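You operate a simulated robot arm through the tools that you are given. There is no shell and no other tool. Be economical: measure what you need, move in short steps, check, and stop when the job is done.

Carry out the task below with a simulated robot arm. There is one attempt and no reset: what you move stays moved.

TASK
Put the 105 mm brick piece from the yellow-legged workbench top on the thin grey plate and the 45 mm brick piece on the clear glass plate.

It is judged by the outcome, as a careful person would: the job done as asked, and still so three seconds after it is handed in. It fails if anything else is knocked over, pushed out of place, dropped, spilled or broken.

THE ROBOT
A 7-joint arm with a two-finger parallel gripper, fixed in place. Base frame: the origin is at the foot of the arm, x ahead of it, y to its left, z up; the work surface is at about z = 0. Lengths are in cm, angles in degrees, forces in N, time in s.
With the tool pointing down near the work surface it reaches from about 24 to 62 cm from the base axis. Its first joint turns from -66.0 to 66.0 degrees. Payload 2.6 kg.
Tool frame: the origin (TCP) lies between the finger pads and is the grasp point; the fingertips stand 3 cm ahead of it; z points along the fingers, y is the line along which they close. The gripper opens to 9.4 cm. The fingers are 2.8 cm wide and 1 cm thick; the gripper's body (5 by 9.6 cm) begins 5.5 cm behind the TCP.
Orientation is that of the tool frame in the base frame, as a unit quaternion [x, y, z, w]. With the fingers straight down and closing along the base's y, the tool's x points along the base's -x, its y along +y and its z along -z.

THE INTERFACE
- The arm moves only by the tool jog_arm. Its argument "plan" is one flat list of numbers, 7 for each row, row after row: the gripper command, from -1 (fully open) to 1 (shut), values between in proportion, then the shift along the tool's x, y, z in cm, then the turn, a rotation vector about the tool's x, y, z in degrees. In form: [gripper, dx, dy, dz, rx, ry, rz, gripper, dx, dy, dz, rx, ry, rz, ...]. A call has 1 to 12 rows; each row is the pose to reach, as a shift and turn from the pose commanded when the call began, along the tool's axes at that moment. A row lasts 0.2 s, in which the tool goes at most 5 cm and 8.6 degrees; a call with a longer step from one row to the next is refused whole, and so is a gripper value outside its range. A pose out of reach is approached as far as the arm can. The call stops where the force on the tool passes 40 N (or 10 N more than at its start, if that is more) or the arm is blocked; 0.2 s more then pass. The fingers move at their own pace (about 7.2 cm/s each) and stop on an object; they squeeze with about 40 N. The grip force told is the motor's: it shows also when the fingers shut on nothing. Time passes only in rows, and 0.2 s behind the last, so rows that repeat a pose let the fingers close. It gives the time, the measured TCP pose, the force on the tool (base axes), the opening and the grip force at its end, in the units of the frame above (readings bear some noise).
- Cameras (640 x 400 px; columns grow to the right, rows downward): "scene" is fixed at [3.12, 43.68, 54.63]; the picture's right is [-0.78, -0.63, 0.00], its down [-0.46, 0.57, -0.68] and it looks along [0.43, -0.53, -0.73] (base axes); focal length 317 px, centre (320, 200). "wrist" rides on the gripper at [-3.7, 0, -5.8] in the tool frame; the picture's right is [0.00, -1.00, 0.00], its down [0.97, 0.00, -0.24] and it looks along [0.24, 0.00, 0.97] (tool axes); focal length 218 px, centre (320, 200).
- grab_frame(camera): a new picture of that camera. No time passes.
- pixel_to_xyz(camera, pixels): for up to 12 pixels [column, row] of the newest picture of that camera ("zoom" is the newest enlarged one), the place [x, y, z] in the base frame of the surface seen there, good to about 0.2 cm. No time passes.
- close_up(camera, box): a new picture of the part [left, top, right, bottom] of that camera's present view, enlarged. No time passes.
- finish_job(): hands the job in; it is judged then, once.

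Work in short steps. Measure before you move; look again where a grasp or a placing could have gone wrong, and mend it. You have 60 turns and 22 pictures in all, the two below and enlarged ones among them. Open the gripper and draw the arm clear of the work before you hand the job in, unless the task says otherwise; then end with one line.

The tools are called after "Request:" by a JSON object that holds its "api" and its "payload". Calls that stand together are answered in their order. jog_arm: Moves the arm, as the interface text tells. Its arguments: {"type":"object","properties":{"plan":{"type":"array"}},"required":["plan"]} The other tools are called the same way: grab_frame (camera) takes a picture; pixel_to_xyz (camera, pixels) gives the place of the surface under pixels of a picture; close_up (camera, box) takes an enlarged picture of a part of a camera's view; finish_job () hands the job in.

At the start:

```text
time: 0.0
ee_pos: [33.34, 14.79, 26.39]
orientation: [0.001, 1.0, -0.001, 0.0]
wrist_force: [0.5, -0.6, 0.3]
opening: 9.4
grasp_force: 0.0
```

scene: 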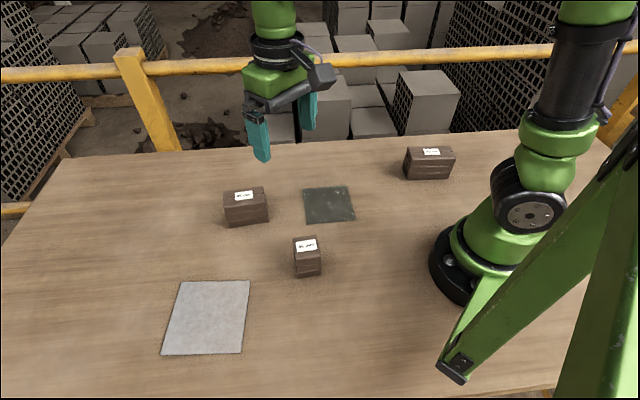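
wrist: 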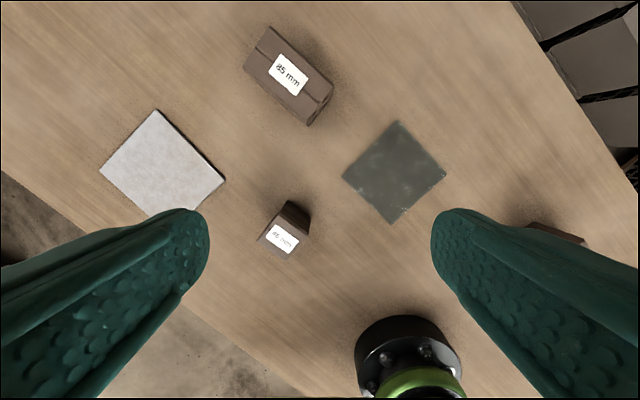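

The labels need reading: bricks are at scene (245,205), (307,257) and (428,163). I zoom in on them.

Request:
{"api": "close_up", "payload": {"camera": "scene", "box": [370, 120, 490, 195]}}

Request:
{"api": "close_up", "payload": {"camera": "scene", "box": [210, 170, 370, 290]}}

Request:
{"api": "pixel_to_xyz", "payload": {"camera": "scene", "pixels": [[224, 204], [228, 226], [265, 188], [268, 219], [293, 240], [318, 238], [321, 270], [297, 277], [404, 150], [408, 180], [452, 149], [450, 178]]}}

Request:
{"api": "pixel_to_xyz", "payload": {"camera": "scene", "pixels": [[181, 282], [249, 282], [163, 353], [240, 353], [304, 189], [346, 187], [307, 222], [354, 219], [205, 318], [328, 204], [140, 300], [280, 180]]}}

```text
5.33 times, centred on (430, 158) of scene
```

zoom: 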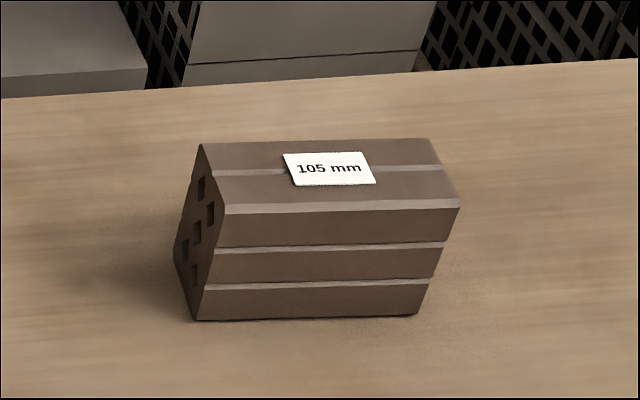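

```text
3.33 times, centred on (290, 230) of scene
```

zoom: 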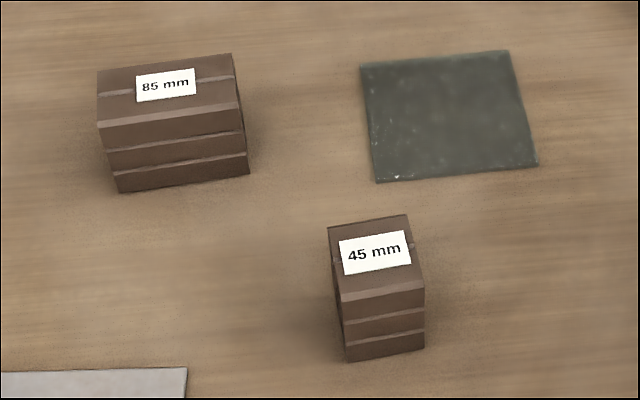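

```text
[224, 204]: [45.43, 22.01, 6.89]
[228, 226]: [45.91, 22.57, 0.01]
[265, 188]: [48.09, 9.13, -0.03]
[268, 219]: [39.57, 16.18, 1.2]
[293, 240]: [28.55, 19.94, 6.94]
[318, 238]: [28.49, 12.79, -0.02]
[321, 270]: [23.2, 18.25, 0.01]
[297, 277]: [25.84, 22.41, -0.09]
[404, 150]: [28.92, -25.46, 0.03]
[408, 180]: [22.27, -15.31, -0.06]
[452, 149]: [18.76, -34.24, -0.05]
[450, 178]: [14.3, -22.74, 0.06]
```

```text
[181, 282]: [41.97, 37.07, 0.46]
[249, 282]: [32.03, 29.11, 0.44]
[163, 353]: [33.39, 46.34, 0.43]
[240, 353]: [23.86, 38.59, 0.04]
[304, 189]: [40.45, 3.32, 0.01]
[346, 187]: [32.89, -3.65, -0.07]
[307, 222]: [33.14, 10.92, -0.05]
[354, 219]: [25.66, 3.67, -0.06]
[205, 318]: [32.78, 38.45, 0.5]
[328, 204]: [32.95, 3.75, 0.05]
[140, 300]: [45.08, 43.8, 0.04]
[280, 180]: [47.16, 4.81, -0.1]
```

The 105 mm brick is the far right one (428,163), and the 45 mm one is at (307,257). I measure their top faces.

Request:
{"api": "pixel_to_xyz", "payload": {"camera": "scene", "pixels": [[409, 149], [449.5, 148], [454.5, 158], [413.5, 159], [430, 153], [412.5, 162.5], [410, 176], [447, 174]]}}

Request:
{"api": "pixel_to_xyz", "payload": {"camera": "zoom", "pixels": [[332, 229], [404, 218], [420, 284], [345, 296], [375, 250], [350, 340], [418, 330], [102, 76], [229, 59], [237, 97], [102, 121], [450, 120]]}}

```text
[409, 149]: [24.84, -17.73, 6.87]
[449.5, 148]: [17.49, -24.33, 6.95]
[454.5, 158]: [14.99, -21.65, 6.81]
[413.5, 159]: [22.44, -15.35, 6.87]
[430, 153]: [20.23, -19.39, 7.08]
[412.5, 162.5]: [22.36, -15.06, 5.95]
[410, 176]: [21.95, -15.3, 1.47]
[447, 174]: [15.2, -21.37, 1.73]
```

```text
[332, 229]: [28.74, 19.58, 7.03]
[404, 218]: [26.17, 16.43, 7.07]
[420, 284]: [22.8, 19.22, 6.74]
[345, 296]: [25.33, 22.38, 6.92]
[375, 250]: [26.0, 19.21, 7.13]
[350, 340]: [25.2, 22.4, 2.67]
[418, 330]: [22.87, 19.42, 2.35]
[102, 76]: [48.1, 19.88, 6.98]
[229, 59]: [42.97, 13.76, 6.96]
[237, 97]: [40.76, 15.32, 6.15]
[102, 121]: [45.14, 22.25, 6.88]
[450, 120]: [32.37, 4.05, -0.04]
```

45 mm brick: centre (25.8,19.4), top at 7, gripped across the ~5 cm width (direction ~140.6°). I move above it and turn.

Request:
{"api": "jog_arm", "payload": {"plan": [-1, 1.26, 0.77, 1.9, 0, 0, -8.43, -1, 2.53, 1.54, 3.8, 0, 0, -16.87, -1, 3.79, 2.3, 5.7, 0, 0, -25.3, -1, 5.05, 3.07, 7.6, 0, 0, -33.73, -1, 6.32, 3.84, 9.5, 0, 0, -42.17, -1, 7.58, 4.61, 11.4, 0, 0, -50.6, -1, 7.58, 4.61, 11.4, 0, 0, -50.6]}}

Request:
{"api": "grab_frame", "payload": {"camera": "wrist"}}

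```text
time: 1.6
ee_pos: [25.83, 19.31, 15.05]
orientation: [-0.429, 0.903, 0.0, 0.0]
wrist_force: [0.1, 0.3, -0.1]
opening: 9.4
grasp_force: 0.1
```

```text
17 pictures are left
```

wrist: 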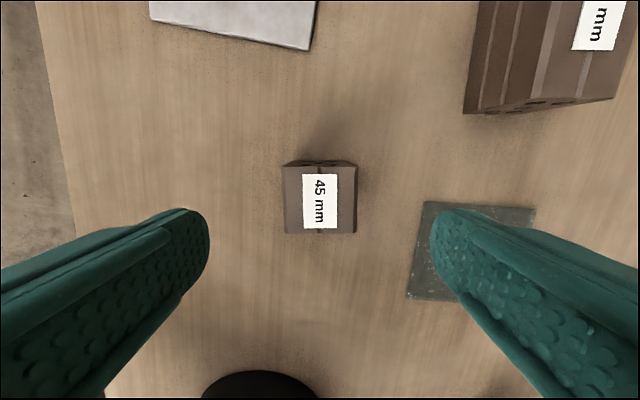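

Aligned (brick centred at column 320). I descend to z≈4.5 and close.

Request:
{"api": "jog_arm", "payload": {"plan": [-1, 0, 0, 3.5, 0, 0, 0, -1, 0, 0, 7, 0, 0, 0, -1, 0, 0, 9, 0, 0, 0, -1, 0, 0, 10.5, 0, 0, 0, -1, 0, 0, 10.5, 0, 0, 0, 1, 0, 0, 10.5, 0, 0, 0, 1, 0, 0, 10.5, 0, 0, 0, 1, 0, 0, 10.5, 0, 0, 0, 1, 0, 0, 10.5, 0, 0, 0]}}

Request:
{"api": "close_up", "payload": {"camera": "scene", "box": [290, 180, 370, 230]}}

```text
time: 3.6
ee_pos: [25.75, 19.41, 4.45]
orientation: [-0.426, 0.905, 0.0, 0.0]
wrist_force: [-0.1, -0.9, -0.2]
opening: 5.39
grasp_force: 40.3
```

```text
8.00 times, centred on (330, 205) of scene
```

zoom: 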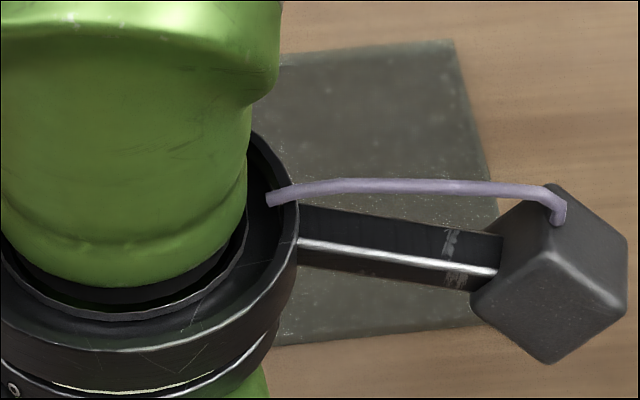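

Gripped (opening 5.4). Lift 7 cm, carry to above the glass plate centre (33.0,3.6), turning 7° to square with it.

Request:
{"api": "jog_arm", "payload": {"plan": [1, 0, 0, -2, 0, 0, 0, 1, 0, 0, -5, 0, 0, 0, 1, 0, 0, -7, 0, 0, 0, 1, 1.53, -3.12, -7, 0, 0, 1.4, 1, 3.06, -6.25, -7, 0, 0, 2.8, 1, 4.6, -9.37, -7, 0, 0, 4.2, 1, 6.13, -12.5, -7, 0, 0, 5.6, 1, 7.66, -15.62, -7, 0, 0, 7, 1, 7.66, -15.62, -7, 0, 0, 7]}}

Request:
{"api": "grab_frame", "payload": {"camera": "wrist"}}

Request:
{"api": "grab_frame", "payload": {"camera": "scene"}}

```text
time: 5.6
ee_pos: [33.07, 3.27, 11.45]
orientation: [-0.371, 0.929, 0.0, 0.001]
wrist_force: [0.1, 0.4, -1.8]
opening: 5.36
grasp_force: 40.0
```

```text
15 pictures are left
```

wrist: 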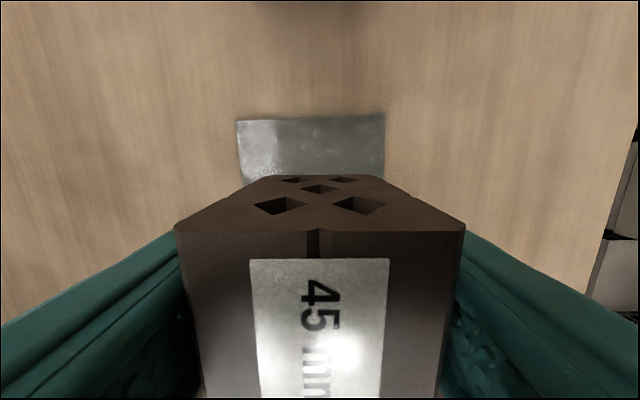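

```text
14 pictures are left
```

scene: 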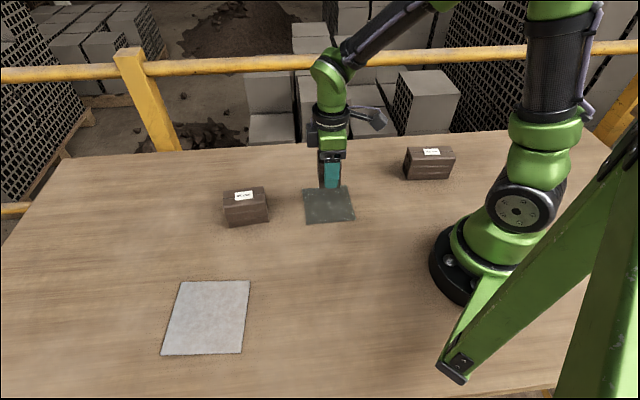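

Brick hangs over the plate; it needs ~0.4 cm along tool y to centre. Descend to just above the glass.

Request:
{"api": "jog_arm", "payload": {"plan": [1, 0, 0.4, 2, 0, 0, 0, 1, 0, 0.4, 4, 0, 0, 0, 1, 0, 0.4, 5.5, 0, 0, 0, 1, 0, 0.4, 5.9, 0, 0, 0, 1, 0, 0.4, 6.1, 0, 0, 0, 1, 0, 0.4, 6.2, 0, 0, 0, 1, 0, 0.4, 6.2, 0, 0, 0]}}

Request:
{"api": "close_up", "payload": {"camera": "scene", "box": [280, 155, 380, 235]}}

```text
time: 7.2
ee_pos: [32.66, 3.74, 5.26]
orientation: [-0.372, 0.928, 0.0, 0.0]
wrist_force: [-0.2, 0.0, -2.1]
opening: 5.37
grasp_force: 39.8
```

```text
5.00 times, centred on (330, 195) of scene
```

zoom: 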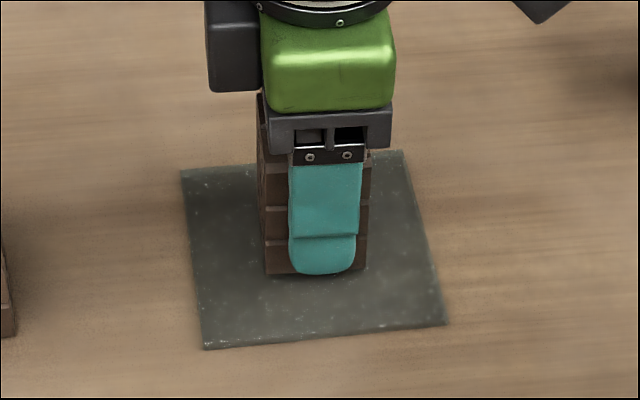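

Well placed over the plate; no contact yet. Lower in 1 mm steps.

Request:
{"api": "jog_arm", "payload": {"plan": [1, 0, 0, 0.1, 0, 0, 0, 1, 0, 0, 0.2, 0, 0, 0, 1, 0, 0, 0.3, 0, 0, 0, 1, 0, 0, 0.3, 0, 0, 0]}}

```text
time: 8.2
ee_pos: [32.77, 3.77, 5.11]
orientation: [-0.372, 0.928, 0.0, 0.0]
wrist_force: [0.1, -0.5, -1.5]
opening: 5.43
grasp_force: 39.6
```

Request:
{"api": "jog_arm", "payload": {"plan": [1, 0, 0, 0.1, 0, 0, 0, 1, 0, 0, 0.2, 0, 0, 0, 1, 0, 0, 0.2, 0, 0, 0]}}

```text
time: 9.0
ee_pos: [32.72, 3.8, 4.85]
orientation: [-0.371, 0.929, 0.0, 0.001]
wrist_force: [-8.3, -0.1, 25.8]
opening: 5.38
grasp_force: 39.8
```

Contact (26 N up). Ease off 1 mm and release, opening, then rise.

Request:
{"api": "jog_arm", "payload": {"plan": [1, 0, 0, -0.08, 0, 0, 0, 0.2, 0, 0, -0.08, 0, 0, 0, -0.6, 0, 0, -0.08, 0, 0, 0, -1, 0, 0, -0.08, 0, 0, 0, -1, 0, 0, -0.08, 0, 0, 0, -1, 0, 0, -2, 0, 0, 0, -1, 0, 0, -6, 0, 0, 0, -1, 0, 0, -10, 0, 0, 0, -1, 0, 0, -10, 0, 0, 0]}}

Request:
{"api": "grab_frame", "payload": {"camera": "scene"}}

```text
time: 11.0
ee_pos: [32.73, 3.71, 14.93]
orientation: [-0.371, 0.929, 0.0, 0.0]
wrist_force: [-0.4, 0.8, 0.8]
opening: 9.41
grasp_force: 0.0
```

```text
12 pictures are left
```

scene: 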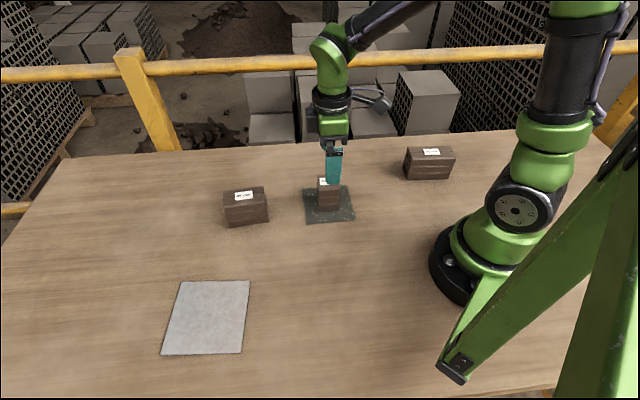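

45 mm piece stands on the glass. Move above the 105 mm brick centre (20.0,-19.8).

Request:
{"api": "jog_arm", "payload": {"plan": [-1, 3.64, -1.17, 0, 0, 0, 0.36, -1, 7.28, -2.35, 0, 0, 0, 0.7, -1, 10.92, -3.52, 0, 0, 0, 1.07, -1, 14.55, -4.7, 0, 0, 0, 1.43, -1, 18.19, -5.87, 0, 0, 0, 1.8, -1, 21.83, -7.05, 0, 0, 0, 2.15, -1, 25.47, -8.22, 0, 0, 0, 2.5, -1, 25.47, -8.22, 0, 0, 0, 2.5, -1, 25.47, -8.22, 0, 0, 0, 2.5]}}

Request:
{"api": "grab_frame", "payload": {"camera": "wrist"}}

```text
time: 13.0
ee_pos: [19.7, -19.94, 14.88]
orientation: [-0.351, 0.936, 0.0, 0.0]
wrist_force: [0.6, -0.1, 0.0]
opening: 9.41
grasp_force: 0.0
```

```text
11 pictures are left
```

wrist: 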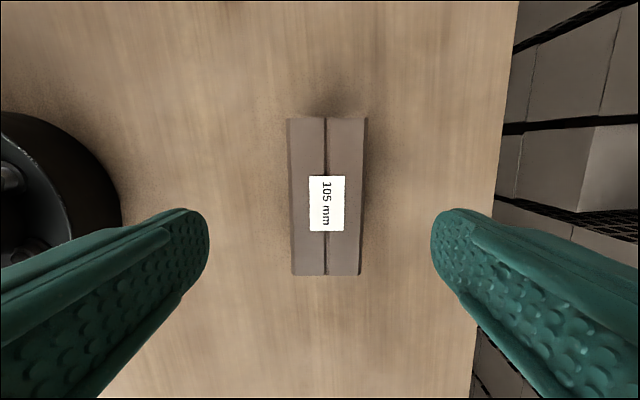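

Brick centre at column ~327: shift 0.4 cm along −y, descend and close.

Request:
{"api": "jog_arm", "payload": {"plan": [-1, 0, -0.4, 3.5, 0, 0, 0, -1, 0, -0.4, 7, 0, 0, 0, -1, 0, -0.4, 9, 0, 0, 0, -1, 0, -0.4, 10.4, 0, 0, 0, -1, 0, -0.4, 10.4, 0, 0, 0, 1, 0, -0.4, 10.4, 0, 0, 0, 1, 0, -0.4, 10.4, 0, 0, 0, 1, 0, -0.4, 10.4, 0, 0, 0, 1, 0, -0.4, 10.4, 0, 0, 0, 1, 0, -0.4, 8, 0, 0, 0, 1, 0, -0.4, 4, 0, 0, 0, 1, 0, -0.4, 1, 0, 0, 0]}}

Request:
{"api": "grab_frame", "payload": {"camera": "scene"}}

```text
time: 15.6
ee_pos: [20.25, -19.92, 13.84]
orientation: [-0.351, 0.936, 0.001, -0.001]
wrist_force: [-0.7, -0.4, -4.2]
opening: 5.41
grasp_force: 40.7
```

```text
10 pictures are left
```

scene: 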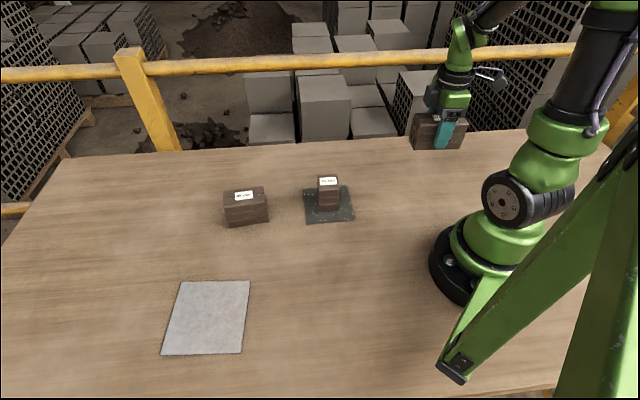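

Held and lifted. Carry at higher z via (28,5), clear above the placed brick.

Request:
{"api": "jog_arm", "payload": {"plan": [1, 0, 0, -4, 0, 0, 0, 1, -2.8, 1.73, -4, 0, 0, 0, 1, -5.6, 3.45, -4, 0, 0, 0, 1, -8.4, 5.2, -4, 0, 0, 0, 1, -11.2, 6.9, -4, 0, 0, 0, 1, -14, 8.6, -4, 0, 0, 0, 1, -16.8, 10.4, -4, 0, 0, 0, 1, -19.6, 12.1, -4, 0, 0, 0, 1, -22.4, 13.8, -4, 0, 0, 0, 1, -22.4, 13.8, -4, 0, 0, 0]}}

```text
time: 17.8
ee_pos: [27.98, 5.32, 17.9]
orientation: [-0.351, 0.936, 0.0, 0.0]
wrist_force: [0.3, -0.7, -3.8]
opening: 5.43
grasp_force: 40.5
```

Request:
{"api": "jog_arm", "payload": {"plan": [1, -2.77, 2.37, 0, 0, 0, 0.3, 1, -5.55, 4.74, 0, 0, 0, 0.6, 1, -8.3, 7.1, 0, 0, 0, 0.8, 1, -11.1, 9.5, 0, 0, 0, 1.1, 1, -13.9, 11.9, 0, 0, 0, 1.4, 1, -16.6, 14.2, 0, 0, 0, 1.6, 1, -19.4, 16.6, 0, 0, 0, 1.9, 1, -22.2, 19, 0, 0, 0, 2.2, 1, -24.97, 21.35, 0, 0, 0, 2.4, 1, -24.97, 21.35, 4, 0, 0, 2.4, 1, -24.97, 21.35, 7, 0, 0, 2.4, 1, -24.97, 21.35, 7, 0, 0, 2.4]}}

Request:
{"api": "grab_frame", "payload": {"camera": "scene"}}

Request:
{"api": "grab_frame", "payload": {"camera": "wrist"}}

```text
time: 20.4
ee_pos: [32.68, 37.49, 11.03]
orientation: [-0.331, 0.944, 0.001, 0.0]
wrist_force: [0.8, 0.2, -3.4]
opening: 5.44
grasp_force: 39.7
```

```text
9 pictures are left
```

scene: 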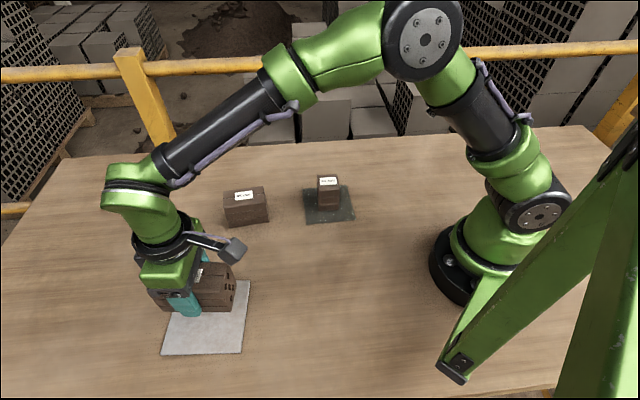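

```text
8 pictures are left
```

wrist: 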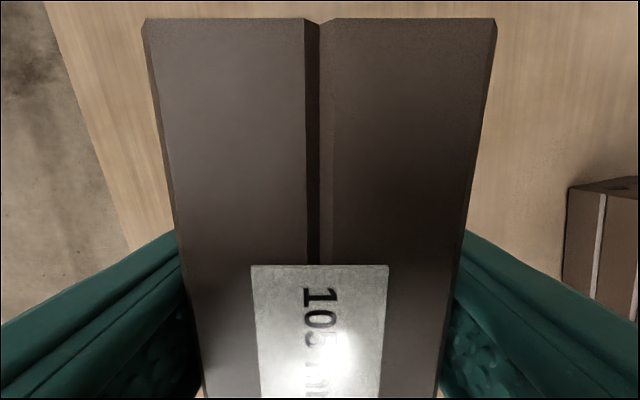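

Brick centred over the plate. Descend to ~5.3.

Request:
{"api": "jog_arm", "payload": {"plan": [1, 0, 0.2, 2, 0, 0, 0, 1, 0, 0.2, 4, 0, 0, 0, 1, 0, 0.2, 5.3, 0, 0, 0, 1, 0, 0.2, 5.6, 0, 0, 0, 1, 0, 0.2, 5.7, 0, 0, 0, 1, 0, 0.2, 5.7, 0, 0, 0]}}

Request:
{"api": "close_up", "payload": {"camera": "scene", "box": [120, 230, 280, 360]}}

```text
time: 21.8
ee_pos: [32.63, 37.77, 5.24]
orientation: [-0.332, 0.943, 0.0, 0.001]
wrist_force: [0.8, 0.4, -4.4]
opening: 5.44
grasp_force: 40.0
```

```text
3.08 times, centred on (200, 295) of scene
```

zoom: 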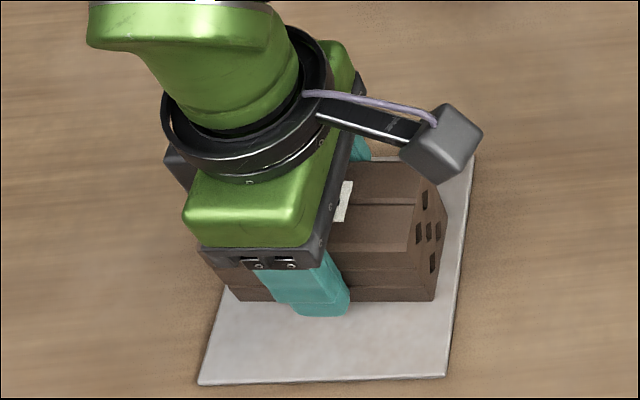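

Left margin looks a bit smaller than the right; shift 0.3 cm along tool +x and lower gently.

Request:
{"api": "jog_arm", "payload": {"plan": [1, 0.3, 0, 0, 0, 0, 0, 1, 0.3, 0, 0.1, 0, 0, 0, 1, 0.3, 0, 0.2, 0, 0, 0, 1, 0.3, 0, 0.3, 0, 0, 0, 1, 0.3, 0, 0.3, 0, 0, 0]}}

```text
time: 23.0
ee_pos: [32.45, 37.71, 4.88]
orientation: [-0.331, 0.944, 0.0, 0.0]
wrist_force: [-3.9, -5.8, 11.8]
opening: 5.42
grasp_force: 39.8
```

Contact (about 15 N change). Release and rise.

Request:
{"api": "jog_arm", "payload": {"plan": [1, 0, 0, -0.03, 0, 0, 0, 0.2, 0, 0, -0.03, 0, 0, 0, -0.6, 0, 0, -0.03, 0, 0, 0, -1, 0, 0, -0.03, 0, 0, 0, -1, 0, 0, -0.03, 0, 0, 0, -1, 0, 0, -2, 0, 0, 0, -1, 0, 0, -6, 0, 0, 0, -1, 0, 0, -10, 0, 0, 0, -1, 3, -4, -10, 0, 0, 0, -1, 6, -8, -10, 0, 0, 0, -1, 9, -11, -10, 0, 0, 0, -1, 9, -11, -10, 0, 0, 0]}}

Request:
{"api": "grab_frame", "payload": {"camera": "scene"}}

Request:
{"api": "close_up", "payload": {"camera": "scene", "box": [140, 160, 380, 370]}}

```text
time: 25.6
ee_pos: [32.19, 23.44, 14.89]
orientation: [-0.331, 0.944, 0.0, 0.0]
wrist_force: [0.2, 0.2, 0.0]
opening: 9.41
grasp_force: 0.2
```

```text
6 pictures are left
```

scene: 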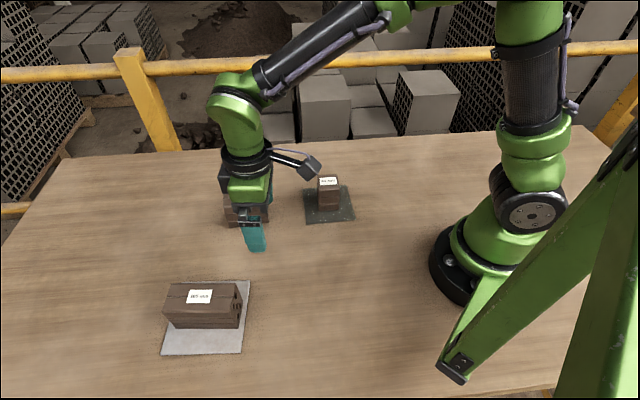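

```text
1.90 times, centred on (260, 265) of scene
```

zoom: 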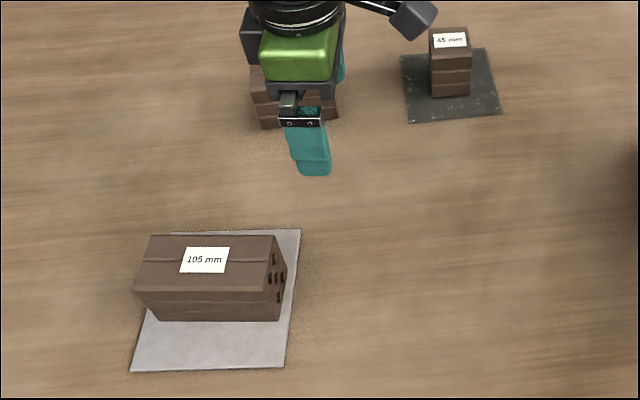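

Both pieces stand on their plates. I raise the arm clear.

Request:
{"api": "jog_arm", "payload": {"plan": [-1, 0, 0, -4, 0, 0, 0, -1, 0, 0, -8, 0, 0, 0, -1, 0, 0, -11, 0, 0, 0, -1, 0, 0, -11, 0, 0, 0]}}

Request:
{"api": "grab_frame", "payload": {"camera": "scene"}}

```text
time: 26.6
ee_pos: [32.55, 23.33, 25.77]
orientation: [-0.331, 0.943, 0.0, 0.001]
wrist_force: [0.8, 0.4, -0.3]
opening: 9.41
grasp_force: 0.0
```

```text
4 pictures are left
```

scene: 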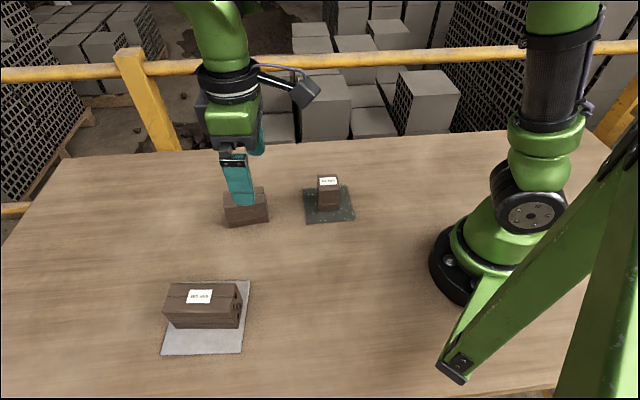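

All is in place and stable, and the 85 mm brick is untouched.

Request:
{"api": "finish_job", "payload": {}}

```text
The job is handed in.
```

The 105 mm brick piece is on the thin grey plate and the 45 mm piece is on the clear glass plate. The 85 mm brick was not touched, and the gripper is open and clear of the work.
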